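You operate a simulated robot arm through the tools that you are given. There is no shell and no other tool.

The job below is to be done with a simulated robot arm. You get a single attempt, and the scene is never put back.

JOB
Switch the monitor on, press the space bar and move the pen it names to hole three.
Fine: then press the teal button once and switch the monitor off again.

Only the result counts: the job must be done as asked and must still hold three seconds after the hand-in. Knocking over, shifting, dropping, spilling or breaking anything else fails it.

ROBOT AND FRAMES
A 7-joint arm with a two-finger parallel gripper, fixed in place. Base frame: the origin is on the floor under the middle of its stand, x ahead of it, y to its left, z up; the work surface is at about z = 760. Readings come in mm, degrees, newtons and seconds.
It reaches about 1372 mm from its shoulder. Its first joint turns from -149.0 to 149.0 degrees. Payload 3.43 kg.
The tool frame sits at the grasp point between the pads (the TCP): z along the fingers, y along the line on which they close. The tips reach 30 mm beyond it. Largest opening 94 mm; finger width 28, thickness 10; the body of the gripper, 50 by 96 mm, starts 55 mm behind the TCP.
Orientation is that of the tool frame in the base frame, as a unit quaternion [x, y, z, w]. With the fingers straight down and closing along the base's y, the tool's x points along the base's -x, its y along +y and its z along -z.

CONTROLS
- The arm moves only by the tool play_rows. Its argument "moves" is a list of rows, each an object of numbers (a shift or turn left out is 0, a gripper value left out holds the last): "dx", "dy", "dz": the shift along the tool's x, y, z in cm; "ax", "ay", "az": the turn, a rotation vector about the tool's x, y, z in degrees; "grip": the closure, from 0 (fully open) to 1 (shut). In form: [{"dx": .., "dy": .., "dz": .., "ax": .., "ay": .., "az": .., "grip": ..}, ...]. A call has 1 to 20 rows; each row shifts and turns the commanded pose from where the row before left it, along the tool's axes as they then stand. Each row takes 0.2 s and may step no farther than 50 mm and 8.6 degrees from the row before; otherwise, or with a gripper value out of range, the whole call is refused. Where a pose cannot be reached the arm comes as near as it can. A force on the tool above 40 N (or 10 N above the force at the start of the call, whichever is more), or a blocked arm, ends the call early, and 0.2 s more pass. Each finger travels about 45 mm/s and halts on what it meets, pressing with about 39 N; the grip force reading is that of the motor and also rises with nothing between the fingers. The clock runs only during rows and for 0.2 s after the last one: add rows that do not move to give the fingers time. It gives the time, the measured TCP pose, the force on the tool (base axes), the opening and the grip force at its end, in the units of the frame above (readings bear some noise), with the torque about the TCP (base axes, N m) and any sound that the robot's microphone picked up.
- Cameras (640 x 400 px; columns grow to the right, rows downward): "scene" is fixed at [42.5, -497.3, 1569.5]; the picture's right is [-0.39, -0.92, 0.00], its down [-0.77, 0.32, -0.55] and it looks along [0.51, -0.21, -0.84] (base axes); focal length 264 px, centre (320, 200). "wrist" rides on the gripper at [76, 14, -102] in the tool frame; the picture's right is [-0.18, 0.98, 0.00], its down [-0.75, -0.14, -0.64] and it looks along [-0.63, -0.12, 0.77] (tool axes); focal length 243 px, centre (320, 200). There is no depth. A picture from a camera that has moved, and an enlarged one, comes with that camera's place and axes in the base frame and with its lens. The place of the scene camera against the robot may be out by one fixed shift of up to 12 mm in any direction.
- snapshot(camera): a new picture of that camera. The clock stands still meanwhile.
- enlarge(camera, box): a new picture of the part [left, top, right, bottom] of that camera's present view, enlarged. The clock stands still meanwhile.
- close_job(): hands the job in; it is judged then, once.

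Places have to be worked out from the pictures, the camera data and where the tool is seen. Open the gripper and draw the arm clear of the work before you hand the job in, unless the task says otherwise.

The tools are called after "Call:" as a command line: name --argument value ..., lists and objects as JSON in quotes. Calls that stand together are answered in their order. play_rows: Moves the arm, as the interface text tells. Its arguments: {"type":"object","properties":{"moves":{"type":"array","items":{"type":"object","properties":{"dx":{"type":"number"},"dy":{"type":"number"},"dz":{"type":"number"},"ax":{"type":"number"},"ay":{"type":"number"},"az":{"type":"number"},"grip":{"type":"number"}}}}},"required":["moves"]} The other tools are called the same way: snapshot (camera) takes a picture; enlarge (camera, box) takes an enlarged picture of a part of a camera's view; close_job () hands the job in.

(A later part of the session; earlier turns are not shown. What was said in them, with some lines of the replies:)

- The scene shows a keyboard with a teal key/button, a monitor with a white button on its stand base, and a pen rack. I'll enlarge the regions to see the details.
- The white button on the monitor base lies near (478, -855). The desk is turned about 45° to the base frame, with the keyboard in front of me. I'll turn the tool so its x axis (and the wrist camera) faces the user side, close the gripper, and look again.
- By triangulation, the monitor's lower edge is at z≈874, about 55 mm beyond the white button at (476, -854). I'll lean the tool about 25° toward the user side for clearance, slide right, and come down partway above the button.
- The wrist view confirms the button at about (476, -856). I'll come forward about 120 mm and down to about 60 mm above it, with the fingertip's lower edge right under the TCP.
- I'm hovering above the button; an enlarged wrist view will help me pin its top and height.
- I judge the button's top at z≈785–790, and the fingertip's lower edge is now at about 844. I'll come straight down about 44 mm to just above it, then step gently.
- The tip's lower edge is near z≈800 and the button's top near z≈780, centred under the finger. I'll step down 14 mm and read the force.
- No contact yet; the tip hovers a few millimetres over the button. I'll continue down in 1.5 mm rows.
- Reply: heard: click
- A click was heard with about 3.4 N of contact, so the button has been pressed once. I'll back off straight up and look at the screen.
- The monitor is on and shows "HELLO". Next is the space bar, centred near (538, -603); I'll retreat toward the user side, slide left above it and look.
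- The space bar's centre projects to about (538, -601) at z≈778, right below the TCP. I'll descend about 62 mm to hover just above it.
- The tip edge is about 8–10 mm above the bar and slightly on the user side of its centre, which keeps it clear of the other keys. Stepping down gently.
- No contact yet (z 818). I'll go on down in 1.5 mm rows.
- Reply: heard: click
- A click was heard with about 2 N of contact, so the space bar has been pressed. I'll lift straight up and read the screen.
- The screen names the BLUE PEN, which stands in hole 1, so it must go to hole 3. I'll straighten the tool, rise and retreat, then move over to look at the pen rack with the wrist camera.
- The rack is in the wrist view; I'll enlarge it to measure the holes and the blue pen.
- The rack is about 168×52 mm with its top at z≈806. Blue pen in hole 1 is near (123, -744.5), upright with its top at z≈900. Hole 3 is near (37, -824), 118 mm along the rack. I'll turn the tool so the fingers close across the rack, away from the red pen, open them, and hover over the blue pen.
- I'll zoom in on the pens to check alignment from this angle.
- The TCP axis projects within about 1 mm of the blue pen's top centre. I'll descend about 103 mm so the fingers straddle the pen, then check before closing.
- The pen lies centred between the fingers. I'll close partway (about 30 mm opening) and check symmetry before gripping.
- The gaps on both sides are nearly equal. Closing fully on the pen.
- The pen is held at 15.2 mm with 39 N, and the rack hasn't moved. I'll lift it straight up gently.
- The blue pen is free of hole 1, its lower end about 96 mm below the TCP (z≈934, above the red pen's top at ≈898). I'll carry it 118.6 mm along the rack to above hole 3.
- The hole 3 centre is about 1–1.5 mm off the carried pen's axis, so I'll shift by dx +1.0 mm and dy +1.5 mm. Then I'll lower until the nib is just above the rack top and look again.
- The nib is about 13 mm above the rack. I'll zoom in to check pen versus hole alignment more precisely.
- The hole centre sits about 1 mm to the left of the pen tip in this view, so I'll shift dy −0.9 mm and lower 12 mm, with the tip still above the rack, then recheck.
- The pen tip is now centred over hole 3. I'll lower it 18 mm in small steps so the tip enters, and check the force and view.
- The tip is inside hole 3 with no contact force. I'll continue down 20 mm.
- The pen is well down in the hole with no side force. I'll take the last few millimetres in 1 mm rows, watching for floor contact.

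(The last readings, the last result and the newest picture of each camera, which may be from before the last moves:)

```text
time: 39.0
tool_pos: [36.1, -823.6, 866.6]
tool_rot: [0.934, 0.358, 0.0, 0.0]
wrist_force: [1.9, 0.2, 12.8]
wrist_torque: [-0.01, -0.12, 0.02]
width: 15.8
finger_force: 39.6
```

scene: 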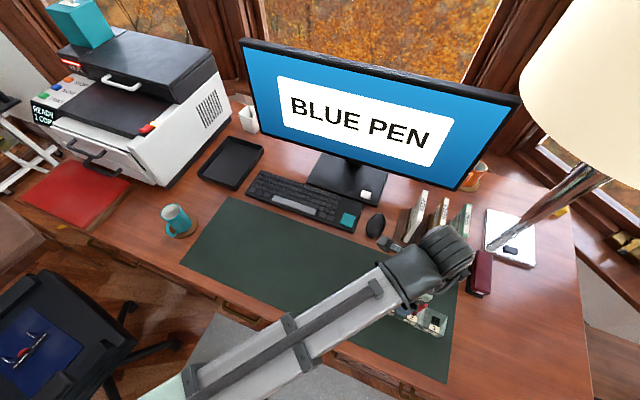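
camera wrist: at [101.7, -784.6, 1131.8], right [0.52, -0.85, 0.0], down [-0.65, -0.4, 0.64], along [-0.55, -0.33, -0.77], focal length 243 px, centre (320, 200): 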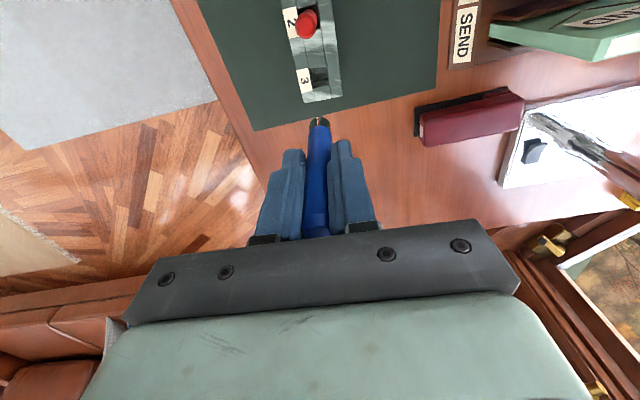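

The pen has reached the hole floor (12.8 N upward). I'll relieve by 0.8 mm and open the fingers.

Call:
play_rows --moves '[{"dz": -0.08}, {}, {"grip": 0.8}, {"grip": 0.7}, {"grip": 0.4}, {"grip": 0.3}, {}, {}]'

Call:
enlarge --camera "wrist" --box '[240, 70, 400, 250]'

```text
time: 40.8
tool_pos: [35.9, -824.7, 866.0]
tool_rot: [0.933, 0.359, 0.0, 0.001]
wrist_force: [0.2, 0.3, -0.1]
wrist_torque: [0.03, 0.02, 0.02]
width: 66.2
finger_force: 0.1
```

```text
2.22 times, centred on (320, 160) of wrist
camera zoom: at [101.3, -784.0, 968.7], right [0.52, -0.85, 0.0], down [-0.65, -0.4, 0.64], along [-0.55, -0.33, -0.77], focal length 539 px, centre (320, 289)
```

zoom: 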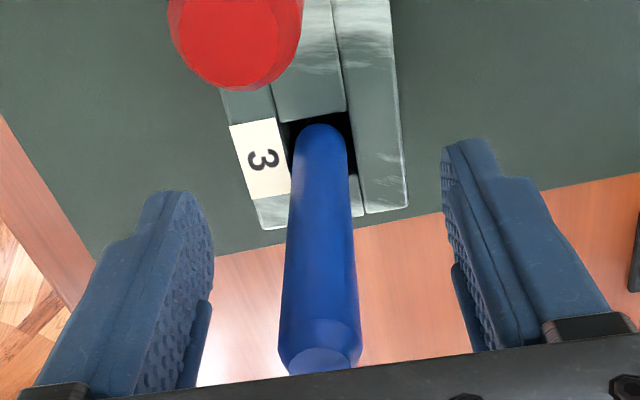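

The blue pen stands freely in hole 3 between the open fingers. I'll lift straight up clear of it and look.

Call:
play_rows --moves '[{"dz": -2.0}, {"dz": -3.5}, {"dz": -4.0}, {"dz": -4.0}, {}, {}]'

Call:
snapshot --camera "wrist"

Call:
enlarge --camera "wrist" --box '[240, 20, 400, 210]'

```text
time: 42.2
tool_pos: [35.9, -826.5, 1002.1]
tool_rot: [0.933, 0.359, 0.0, 0.0]
wrist_force: [-0.6, 0.3, 0.3]
wrist_torque: [0.02, -0.03, 0.01]
width: 65.8
finger_force: 0.1
```

```text
taken
camera wrist: at [100.9, -784.9, 1104.4], right [0.52, -0.85, 0.0], down [-0.65, -0.4, 0.64], along [-0.55, -0.33, -0.77], focal length 243 px, centre (320, 200)
```

wrist: 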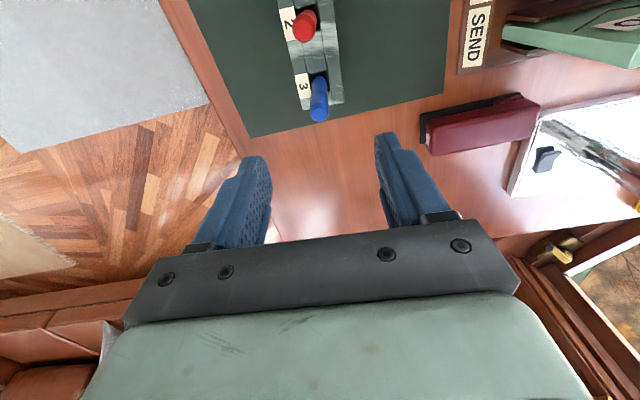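

```text
2.11 times, centred on (320, 115) of wrist
camera zoom: at [100.9, -784.9, 1104.4], right [0.52, -0.85, 0.0], down [-0.65, -0.4, 0.64], along [-0.55, -0.33, -0.77], focal length 511 px, centre (320, 379)
```

zoom: 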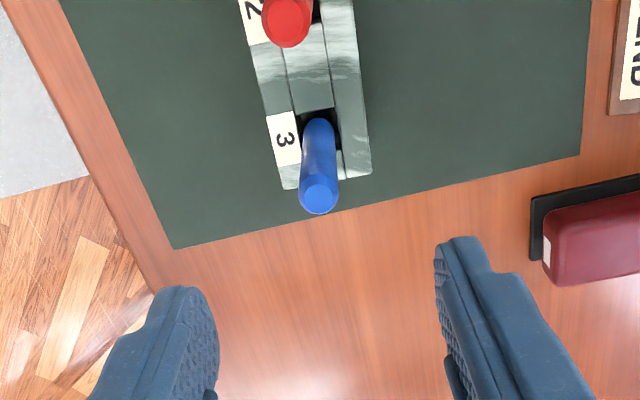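

The blue pen is upright in hole 3 and the red pen is untouched in hole 2. Next is the teal key at about (408, -749.5). I'll move left along the user side, shut the gripper, and turn the tool back.

Call:
play_rows --moves '[{"dx": 4.5, "grip": 1}, {"dx": 4.5}, {"dx": 4.5}, {"dx": 4.5}, {"dx": 4.5}, {"dx": 4.5}, {"dx": 4.5}, {"az": -8.46}, {"az": -8.46}, {"az": -8.46}, {"az": -8.46}, {"az": -8.46}, {"az": -8.46}, {"az": -8.46}, {"az": -8.46}, {"az": -8.46}, {"az": -8.46}, {"az": -8.46}, {}]'

Call:
snapshot --camera "wrist"

Call:
snapshot --camera "scene"

```text
time: 46.2
tool_pos: [272.0, -614.5, 1000.6]
tool_rot: [0.381, 0.924, -0.001, 0.0]
wrist_force: [0.2, -0.3, -0.4]
wrist_torque: [0.02, 0.0, -0.04]
width: 0.0
finger_force: 32.7
```

```text
taken
camera wrist: at [225.6, -549.8, 1103.7], right [0.82, 0.57, 0.0], down [0.43, -0.63, 0.64], along [0.36, -0.53, -0.77], focal length 243 px, centre (320, 200)
```

wrist: 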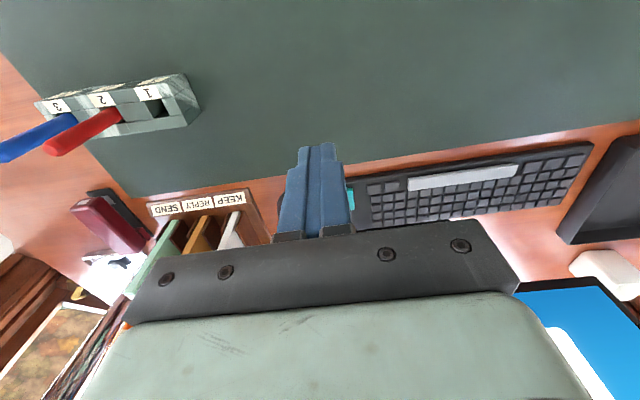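

```text
taken
```

scene: 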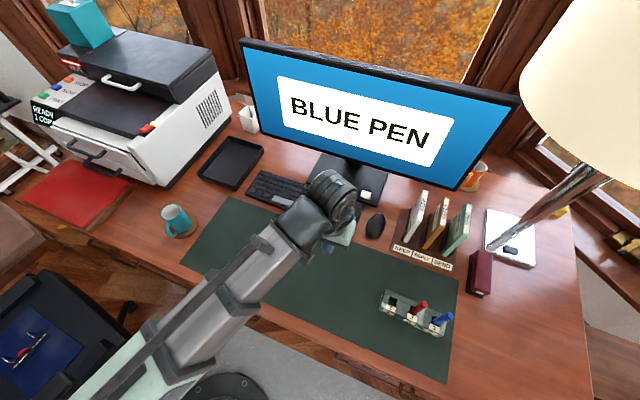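

I'll check the rack against the opening picture to make sure it hasn't shifted.

Call:
enlarge --camera "scene" --box '[360, 260, 480, 350]'

```text
4.44 times, centred on (420, 305) of scene
camera zoom: at [42.5, -497.3, 1569.5], right [-0.39, -0.92, 0.0], down [-0.77, 0.32, -0.55], along [0.51, -0.21, -0.84], focal length 1171 px, centre (-124, -267)
```

zoom: 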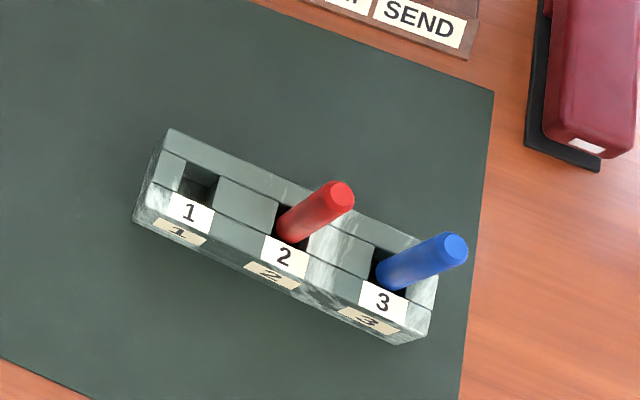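

The rack is exactly where it was, with the blue pen in hole 3. Now I'll lean the tool 25° again and move forward and down over the teal key.

Call:
play_rows --moves '[{"ay": -8.4}, {"ay": -8.3}, {"ay": -8.3}, {"dx": -2.466, "dz": 3.8}, {"dx": -2.466, "dz": 3.8}, {"dx": -2.466, "dz": 3.8}, {"dx": -2.466, "dz": 3.8}, {"dx": -2.466, "dz": 3.8}, {}, {}]'

Call:
snapshot --camera "wrist"

Call:
enlarge --camera "wrist" --box '[200, 0, 440, 180]'

```text
time: 48.4
tool_pos: [406.4, -751.4, 882.5]
tool_rot: [0.374, 0.902, -0.083, 0.2]
wrist_force: [0.1, -0.2, -0.6]
wrist_torque: [-0.04, -0.01, -0.01]
width: 0.0
finger_force: 32.8
```

```text
taken
camera wrist: at [336.8, -660.8, 943.2], right [0.81, 0.58, 0.08], down [0.19, -0.39, 0.9], along [0.55, -0.72, -0.43], focal length 243 px, centre (320, 200)
```

wrist: 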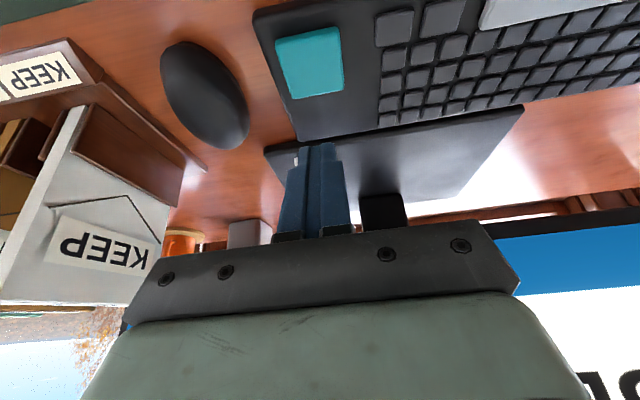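

```text
2.22 times, centred on (320, 90) of wrist
camera zoom: at [336.8, -660.8, 943.2], right [0.81, 0.58, 0.08], down [0.19, -0.39, 0.9], along [0.55, -0.72, -0.43], focal length 539 px, centre (320, 444)
```

zoom: 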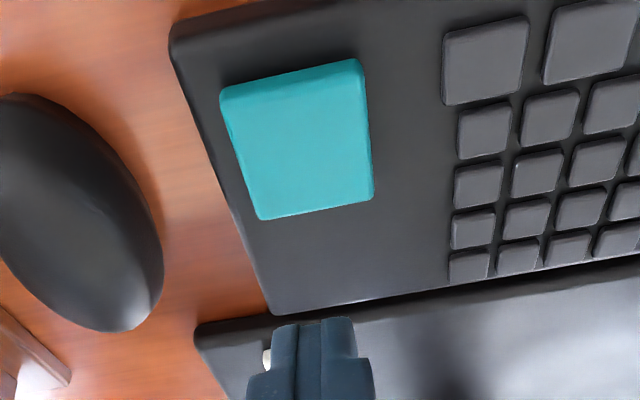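

The teal key's centre projects to about (408, -750), right under the TCP. I'll descend about 52 mm to hover just above it.

Call:
play_rows --moves '[{"dx": 0.845, "dy": 0.2, "dz": 1.813}, {"dx": 0.845, "dz": 1.813}, {"dx": 0.507, "dz": 1.088}, {}, {}]'

Call:
enlarge --camera "wrist" --box '[200, 30, 440, 180]'

```text
time: 49.6
tool_pos: [408.1, -749.6, 830.2]
tool_rot: [0.373, 0.902, -0.083, 0.2]
wrist_force: [-0.5, -0.1, 0.2]
wrist_torque: [0.02, 0.0, -0.04]
width: 0.1
finger_force: 32.9
```

```text
2.67 times, centred on (320, 105) of wrist
camera zoom: at [338.3, -659.6, 890.8], right [0.81, 0.58, 0.08], down [0.19, -0.39, 0.9], along [0.55, -0.72, -0.43], focal length 647 px, centre (320, 453)
```

zoom: 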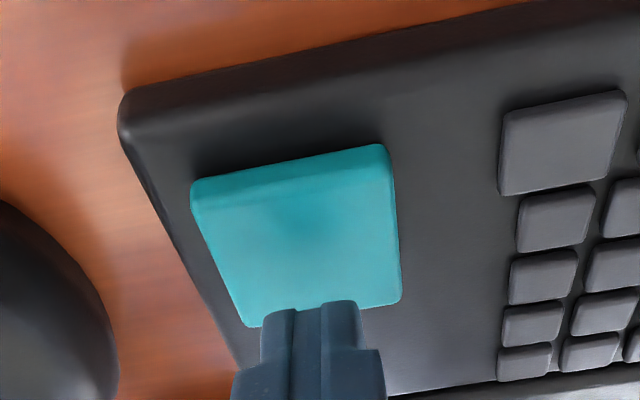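

The tip edge is at z≈797 above the teal key. Lowering 7 mm, then in fine rows.

Call:
play_rows --moves '[{"dx": 0.148, "dz": 0.317}, {"dx": 0.148, "dz": 0.317}, {"dx": 0.0634, "dz": 0.136}, {}]'

Call:
enlarge --camera "wrist" --box '[200, 30, 440, 180]'

```text
time: 50.6
tool_pos: [408.8, -749.1, 822.1]
tool_rot: [0.374, 0.902, -0.083, 0.2]
wrist_force: [0.1, -0.2, -1.0]
wrist_torque: [0.02, 0.0, 0.0]
width: 0.0
finger_force: 32.7
```

```text
2.67 times, centred on (320, 105) of wrist
camera zoom: at [337.8, -659.2, 881.8], right [0.81, 0.58, 0.08], down [0.19, -0.39, 0.9], along [0.55, -0.72, -0.43], focal length 647 px, centre (320, 453)
```

zoom: 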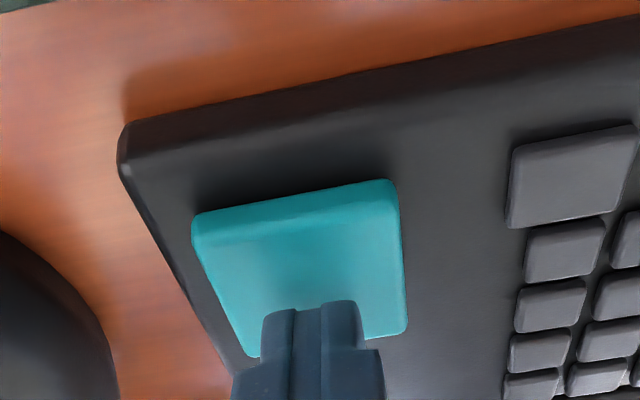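

No contact yet at z≈822. I'll go on in 1.5 mm rows, two at a time.

Call:
play_rows --moves '[{"dx": 0.0634, "dz": 0.136}, {"dx": 0.0634, "dz": 0.136}, {}]'

```text
time: 51.4
tool_pos: [407.6, -749.5, 818.5]
tool_rot: [0.373, 0.902, -0.083, 0.2]
wrist_force: [0.1, 0.3, -0.1]
wrist_torque: [0.0, 0.0, 0.02]
width: 0.5
finger_force: 33.3
```

Still no contact at z≈818.5; another two small rows.

Call:
play_rows --moves '[{"dx": 0.0634, "dz": 0.136}, {"dx": 0.0634, "dz": 0.136}, {}]'

```text
time: 52.2
tool_pos: [408.0, -749.1, 814.9]
tool_rot: [0.374, 0.902, -0.083, 0.199]
wrist_force: [-1.5, 0.6, 1.9]
wrist_torque: [0.04, 0.05, -0.02]
width: 0.0
finger_force: 32.9
heard: click
```

A click was heard with about 2 N of contact: the teal button has been pressed once. I'll lift straight up and look at the screen.

Call:
play_rows --moves '[{"dx": -0.42, "dz": -0.906}, {"dx": -0.84, "dz": -1.81}, {"dx": -0.84, "dz": -1.81}, {"dx": -0.84, "dz": -1.81}, {"dx": -0.42, "dz": -0.906}, {}]'

Call:
snapshot --camera "scene"

Call:
snapshot --camera "wrist"

```text
time: 53.6
tool_pos: [408.7, -747.6, 894.3]
tool_rot: [0.374, 0.902, -0.083, 0.2]
wrist_force: [-0.2, -0.8, 0.2]
wrist_torque: [-0.01, -0.01, 0.01]
width: 0.0
finger_force: 33.0
```

```text
taken
```

scene: 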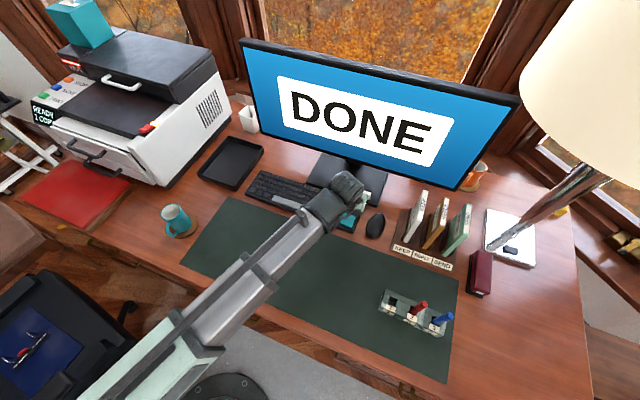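

```text
taken
camera wrist: at [338.7, -658.2, 955.1], right [0.81, 0.58, 0.08], down [0.19, -0.39, 0.9], along [0.55, -0.72, -0.43], focal length 243 px, centre (320, 200)
```

wrist: 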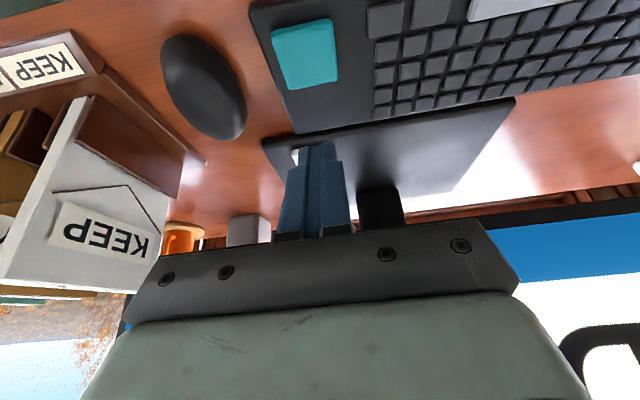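

The screen shows "DONE". Now back over the white monitor button, to the same hover as before at (477.5, -853.5).

Call:
play_rows --moves '[{"dx": -3.537, "dy": -0.87, "dz": 2.163}, {"dx": -3.537, "dy": -0.87, "dz": 2.163}, {"dx": -3.537, "dy": -0.87, "dz": 2.163}, {}, {}]'

Call:
snapshot --camera "wrist"

```text
time: 54.8
tool_pos: [476.0, -855.4, 881.2]
tool_rot: [0.374, 0.902, -0.083, 0.2]
wrist_force: [-1.0, -0.7, -0.3]
wrist_torque: [0.0, -0.03, 0.03]
width: 0.0
finger_force: 32.8
```

```text
taken
camera wrist: at [405.7, -764.9, 941.9], right [0.81, 0.58, 0.08], down [0.19, -0.39, 0.9], along [0.55, -0.72, -0.43], focal length 243 px, centre (320, 200)
```

wrist: 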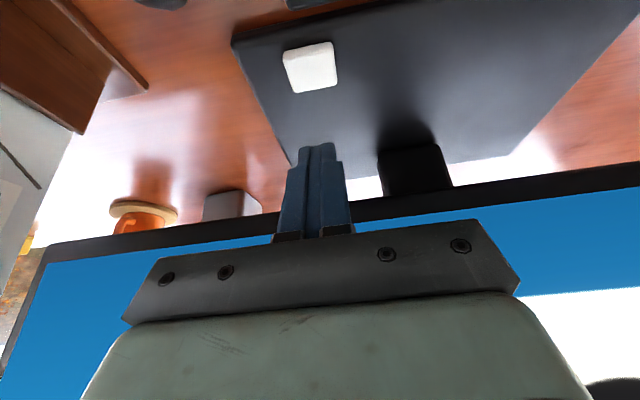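

The view matches the earlier hover. I'll descend 58 mm to just above the button.

Call:
play_rows --moves '[{"dx": 0.845, "dz": 1.813}, {"dx": 0.845, "dz": 1.813}, {"dx": 0.507, "dz": 1.088}, {"dx": 0.254, "dz": 0.544}, {}, {}]'

Call:
enlarge --camera "wrist" --box '[220, 60, 400, 180]'

```text
time: 56.2
tool_pos: [477.8, -853.5, 823.0]
tool_rot: [0.374, 0.902, -0.083, 0.2]
wrist_force: [0.3, 0.0, 0.5]
wrist_torque: [0.02, -0.01, 0.01]
width: 0.1
finger_force: 33.1
```

```text
3.33 times, centred on (310, 120) of wrist
camera zoom: at [407.2, -763.8, 884.1], right [0.81, 0.58, 0.08], down [0.19, -0.39, 0.9], along [0.55, -0.72, -0.43], focal length 809 px, centre (353, 467)
```

zoom: 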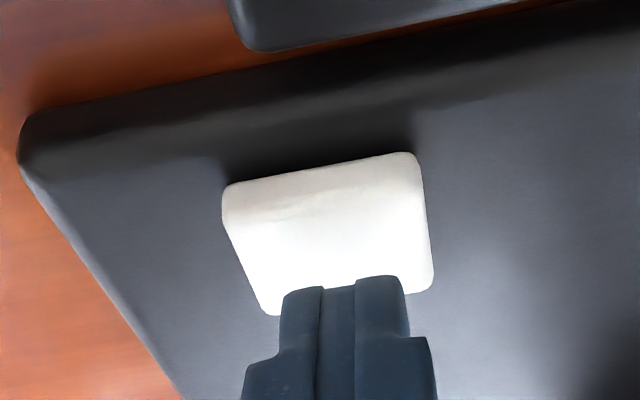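

The tip is just above the button; stepping down in 1.5 mm rows.

Call:
play_rows --moves '[{"dx": 0.0634, "dz": 0.136}, {"dx": 0.0634, "dz": 0.136}, {"dx": 0.0634, "dz": 0.136}, {}]'

```text
time: 57.2
tool_pos: [477.3, -855.2, 819.8]
tool_rot: [0.374, 0.902, -0.082, 0.2]
wrist_force: [0.2, 0.3, 0.7]
wrist_torque: [-0.03, -0.01, 0.02]
width: 0.0
finger_force: 33.2
```

No click yet at z≈819; two more small rows.

Call:
play_rows --moves '[{"dx": 0.0634, "dz": 0.136}, {"dx": 0.0634, "dz": 0.136}, {}]'

```text
time: 58.0
tool_pos: [477.0, -854.7, 815.1]
tool_rot: [0.374, 0.902, -0.083, 0.2]
wrist_force: [-0.6, -1.0, 2.0]
wrist_torque: [-0.06, 0.01, 0.01]
width: 0.0
finger_force: 32.7
heard: click
```

A click was heard. I'll lift straight up, back away toward the user side and check that the monitor is off.

Call:
play_rows --moves '[{"dx": -0.42, "dz": -0.906}, {"dx": -0.84, "dz": -1.81}, {"dx": -0.84, "dz": -1.81}, {"dx": -0.84, "dz": -1.81}, {"dx": 4.08, "dz": -1.9}, {"dx": 4.08, "dz": -1.9}, {"dx": 4.08, "dz": -1.9}, {"dx": 2.0, "dz": -4.0}, {"dx": 2.0, "dz": -4.0}, {}]'

Call:
snapshot --camera "scene"

Call:
snapshot --camera "wrist"

```text
time: 60.2
tool_pos: [332.7, -708.0, 938.9]
tool_rot: [0.373, 0.902, -0.082, 0.2]
wrist_force: [-0.5, 0.3, -0.5]
wrist_torque: [0.01, -0.01, 0.01]
width: 0.1
finger_force: 32.8
```

```text
taken
```

scene: 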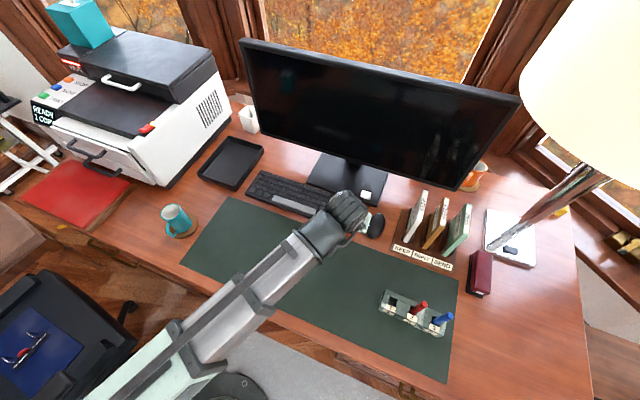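

```text
taken
camera wrist: at [262.6, -618.9, 1001.0], right [0.81, 0.58, 0.08], down [0.19, -0.39, 0.9], along [0.55, -0.72, -0.43], focal length 243 px, centre (320, 200)
```

wrist: 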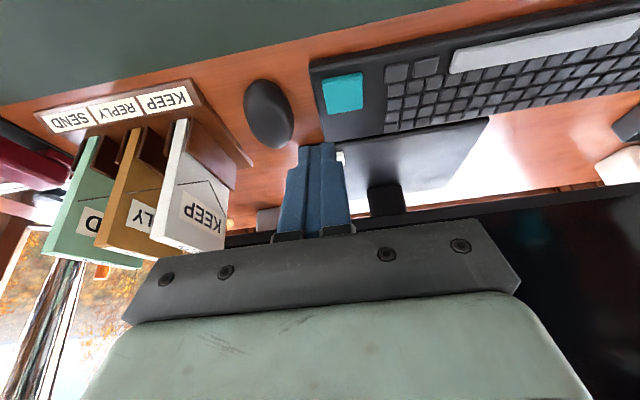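

The monitor is dark again and everything else is in place. I'll open the gripper and draw the arm up and back clear of the work.

Call:
play_rows --moves '[{"dx": -1.0, "dz": -4.0, "grip": 0}, {"dx": -1.0, "dz": -4.0}, {"dx": -1.0, "dz": -4.0, "ay": 8.3}, {"dz": -3.0, "ay": 8.3}, {"dx": 3.0, "ay": 8.3}, {"dx": 4.0}, {}, {}, {}, {}]'

Call:
snapshot --camera "scene"

Call:
enlarge --camera "scene" --box '[360, 260, 480, 350]'

```text
time: 62.4
tool_pos: [260.2, -637.2, 1085.9]
tool_rot: [0.383, 0.924, -0.001, 0.0]
wrist_force: [0.2, -0.6, 0.4]
wrist_torque: [0.01, 0.01, 0.0]
width: 94.3
finger_force: 0.0
```

```text
taken
```

scene: 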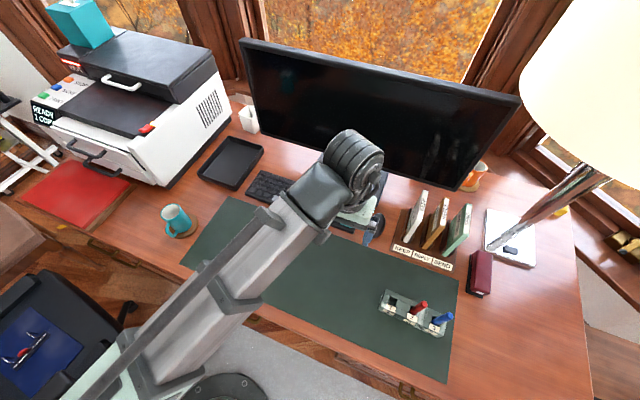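

```text
4.44 times, centred on (420, 305) of scene
camera zoom: at [42.5, -497.3, 1569.5], right [-0.39, -0.92, 0.0], down [-0.77, 0.32, -0.55], along [0.51, -0.21, -0.84], focal length 1171 px, centre (-124, -267)
```

zoom: 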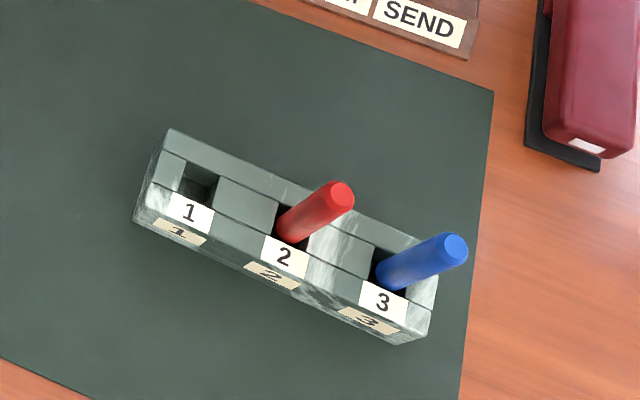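

The monitor is off, the blue pen stands in hole 3, the rack and everything else are unmoved, and the gripper is open and clear. Handing the job in.

Call:
close_job

```text
The job is handed in.
```

The job is done and handed in. I don't have the result of the check.

- **Monitor on:** one press of the white button on the stand brought up "HELLO".
- **Space bar:** one press, and the screen then read "BLUE PEN".
- **Pen:** I moved the blue pen from hole one to hole three, where it stands upright. The red pen is still in hole two and the rack hasn't moved.
- **Teal button:** one press of the teal key on the keyboard, and the screen read "DONE".
- **Monitor off:** a second press of the white button turned the screen dark again.

In the last pictures nothing else looks shifted or knocked over. The gripper is open and the arm is raised clear of the desk.
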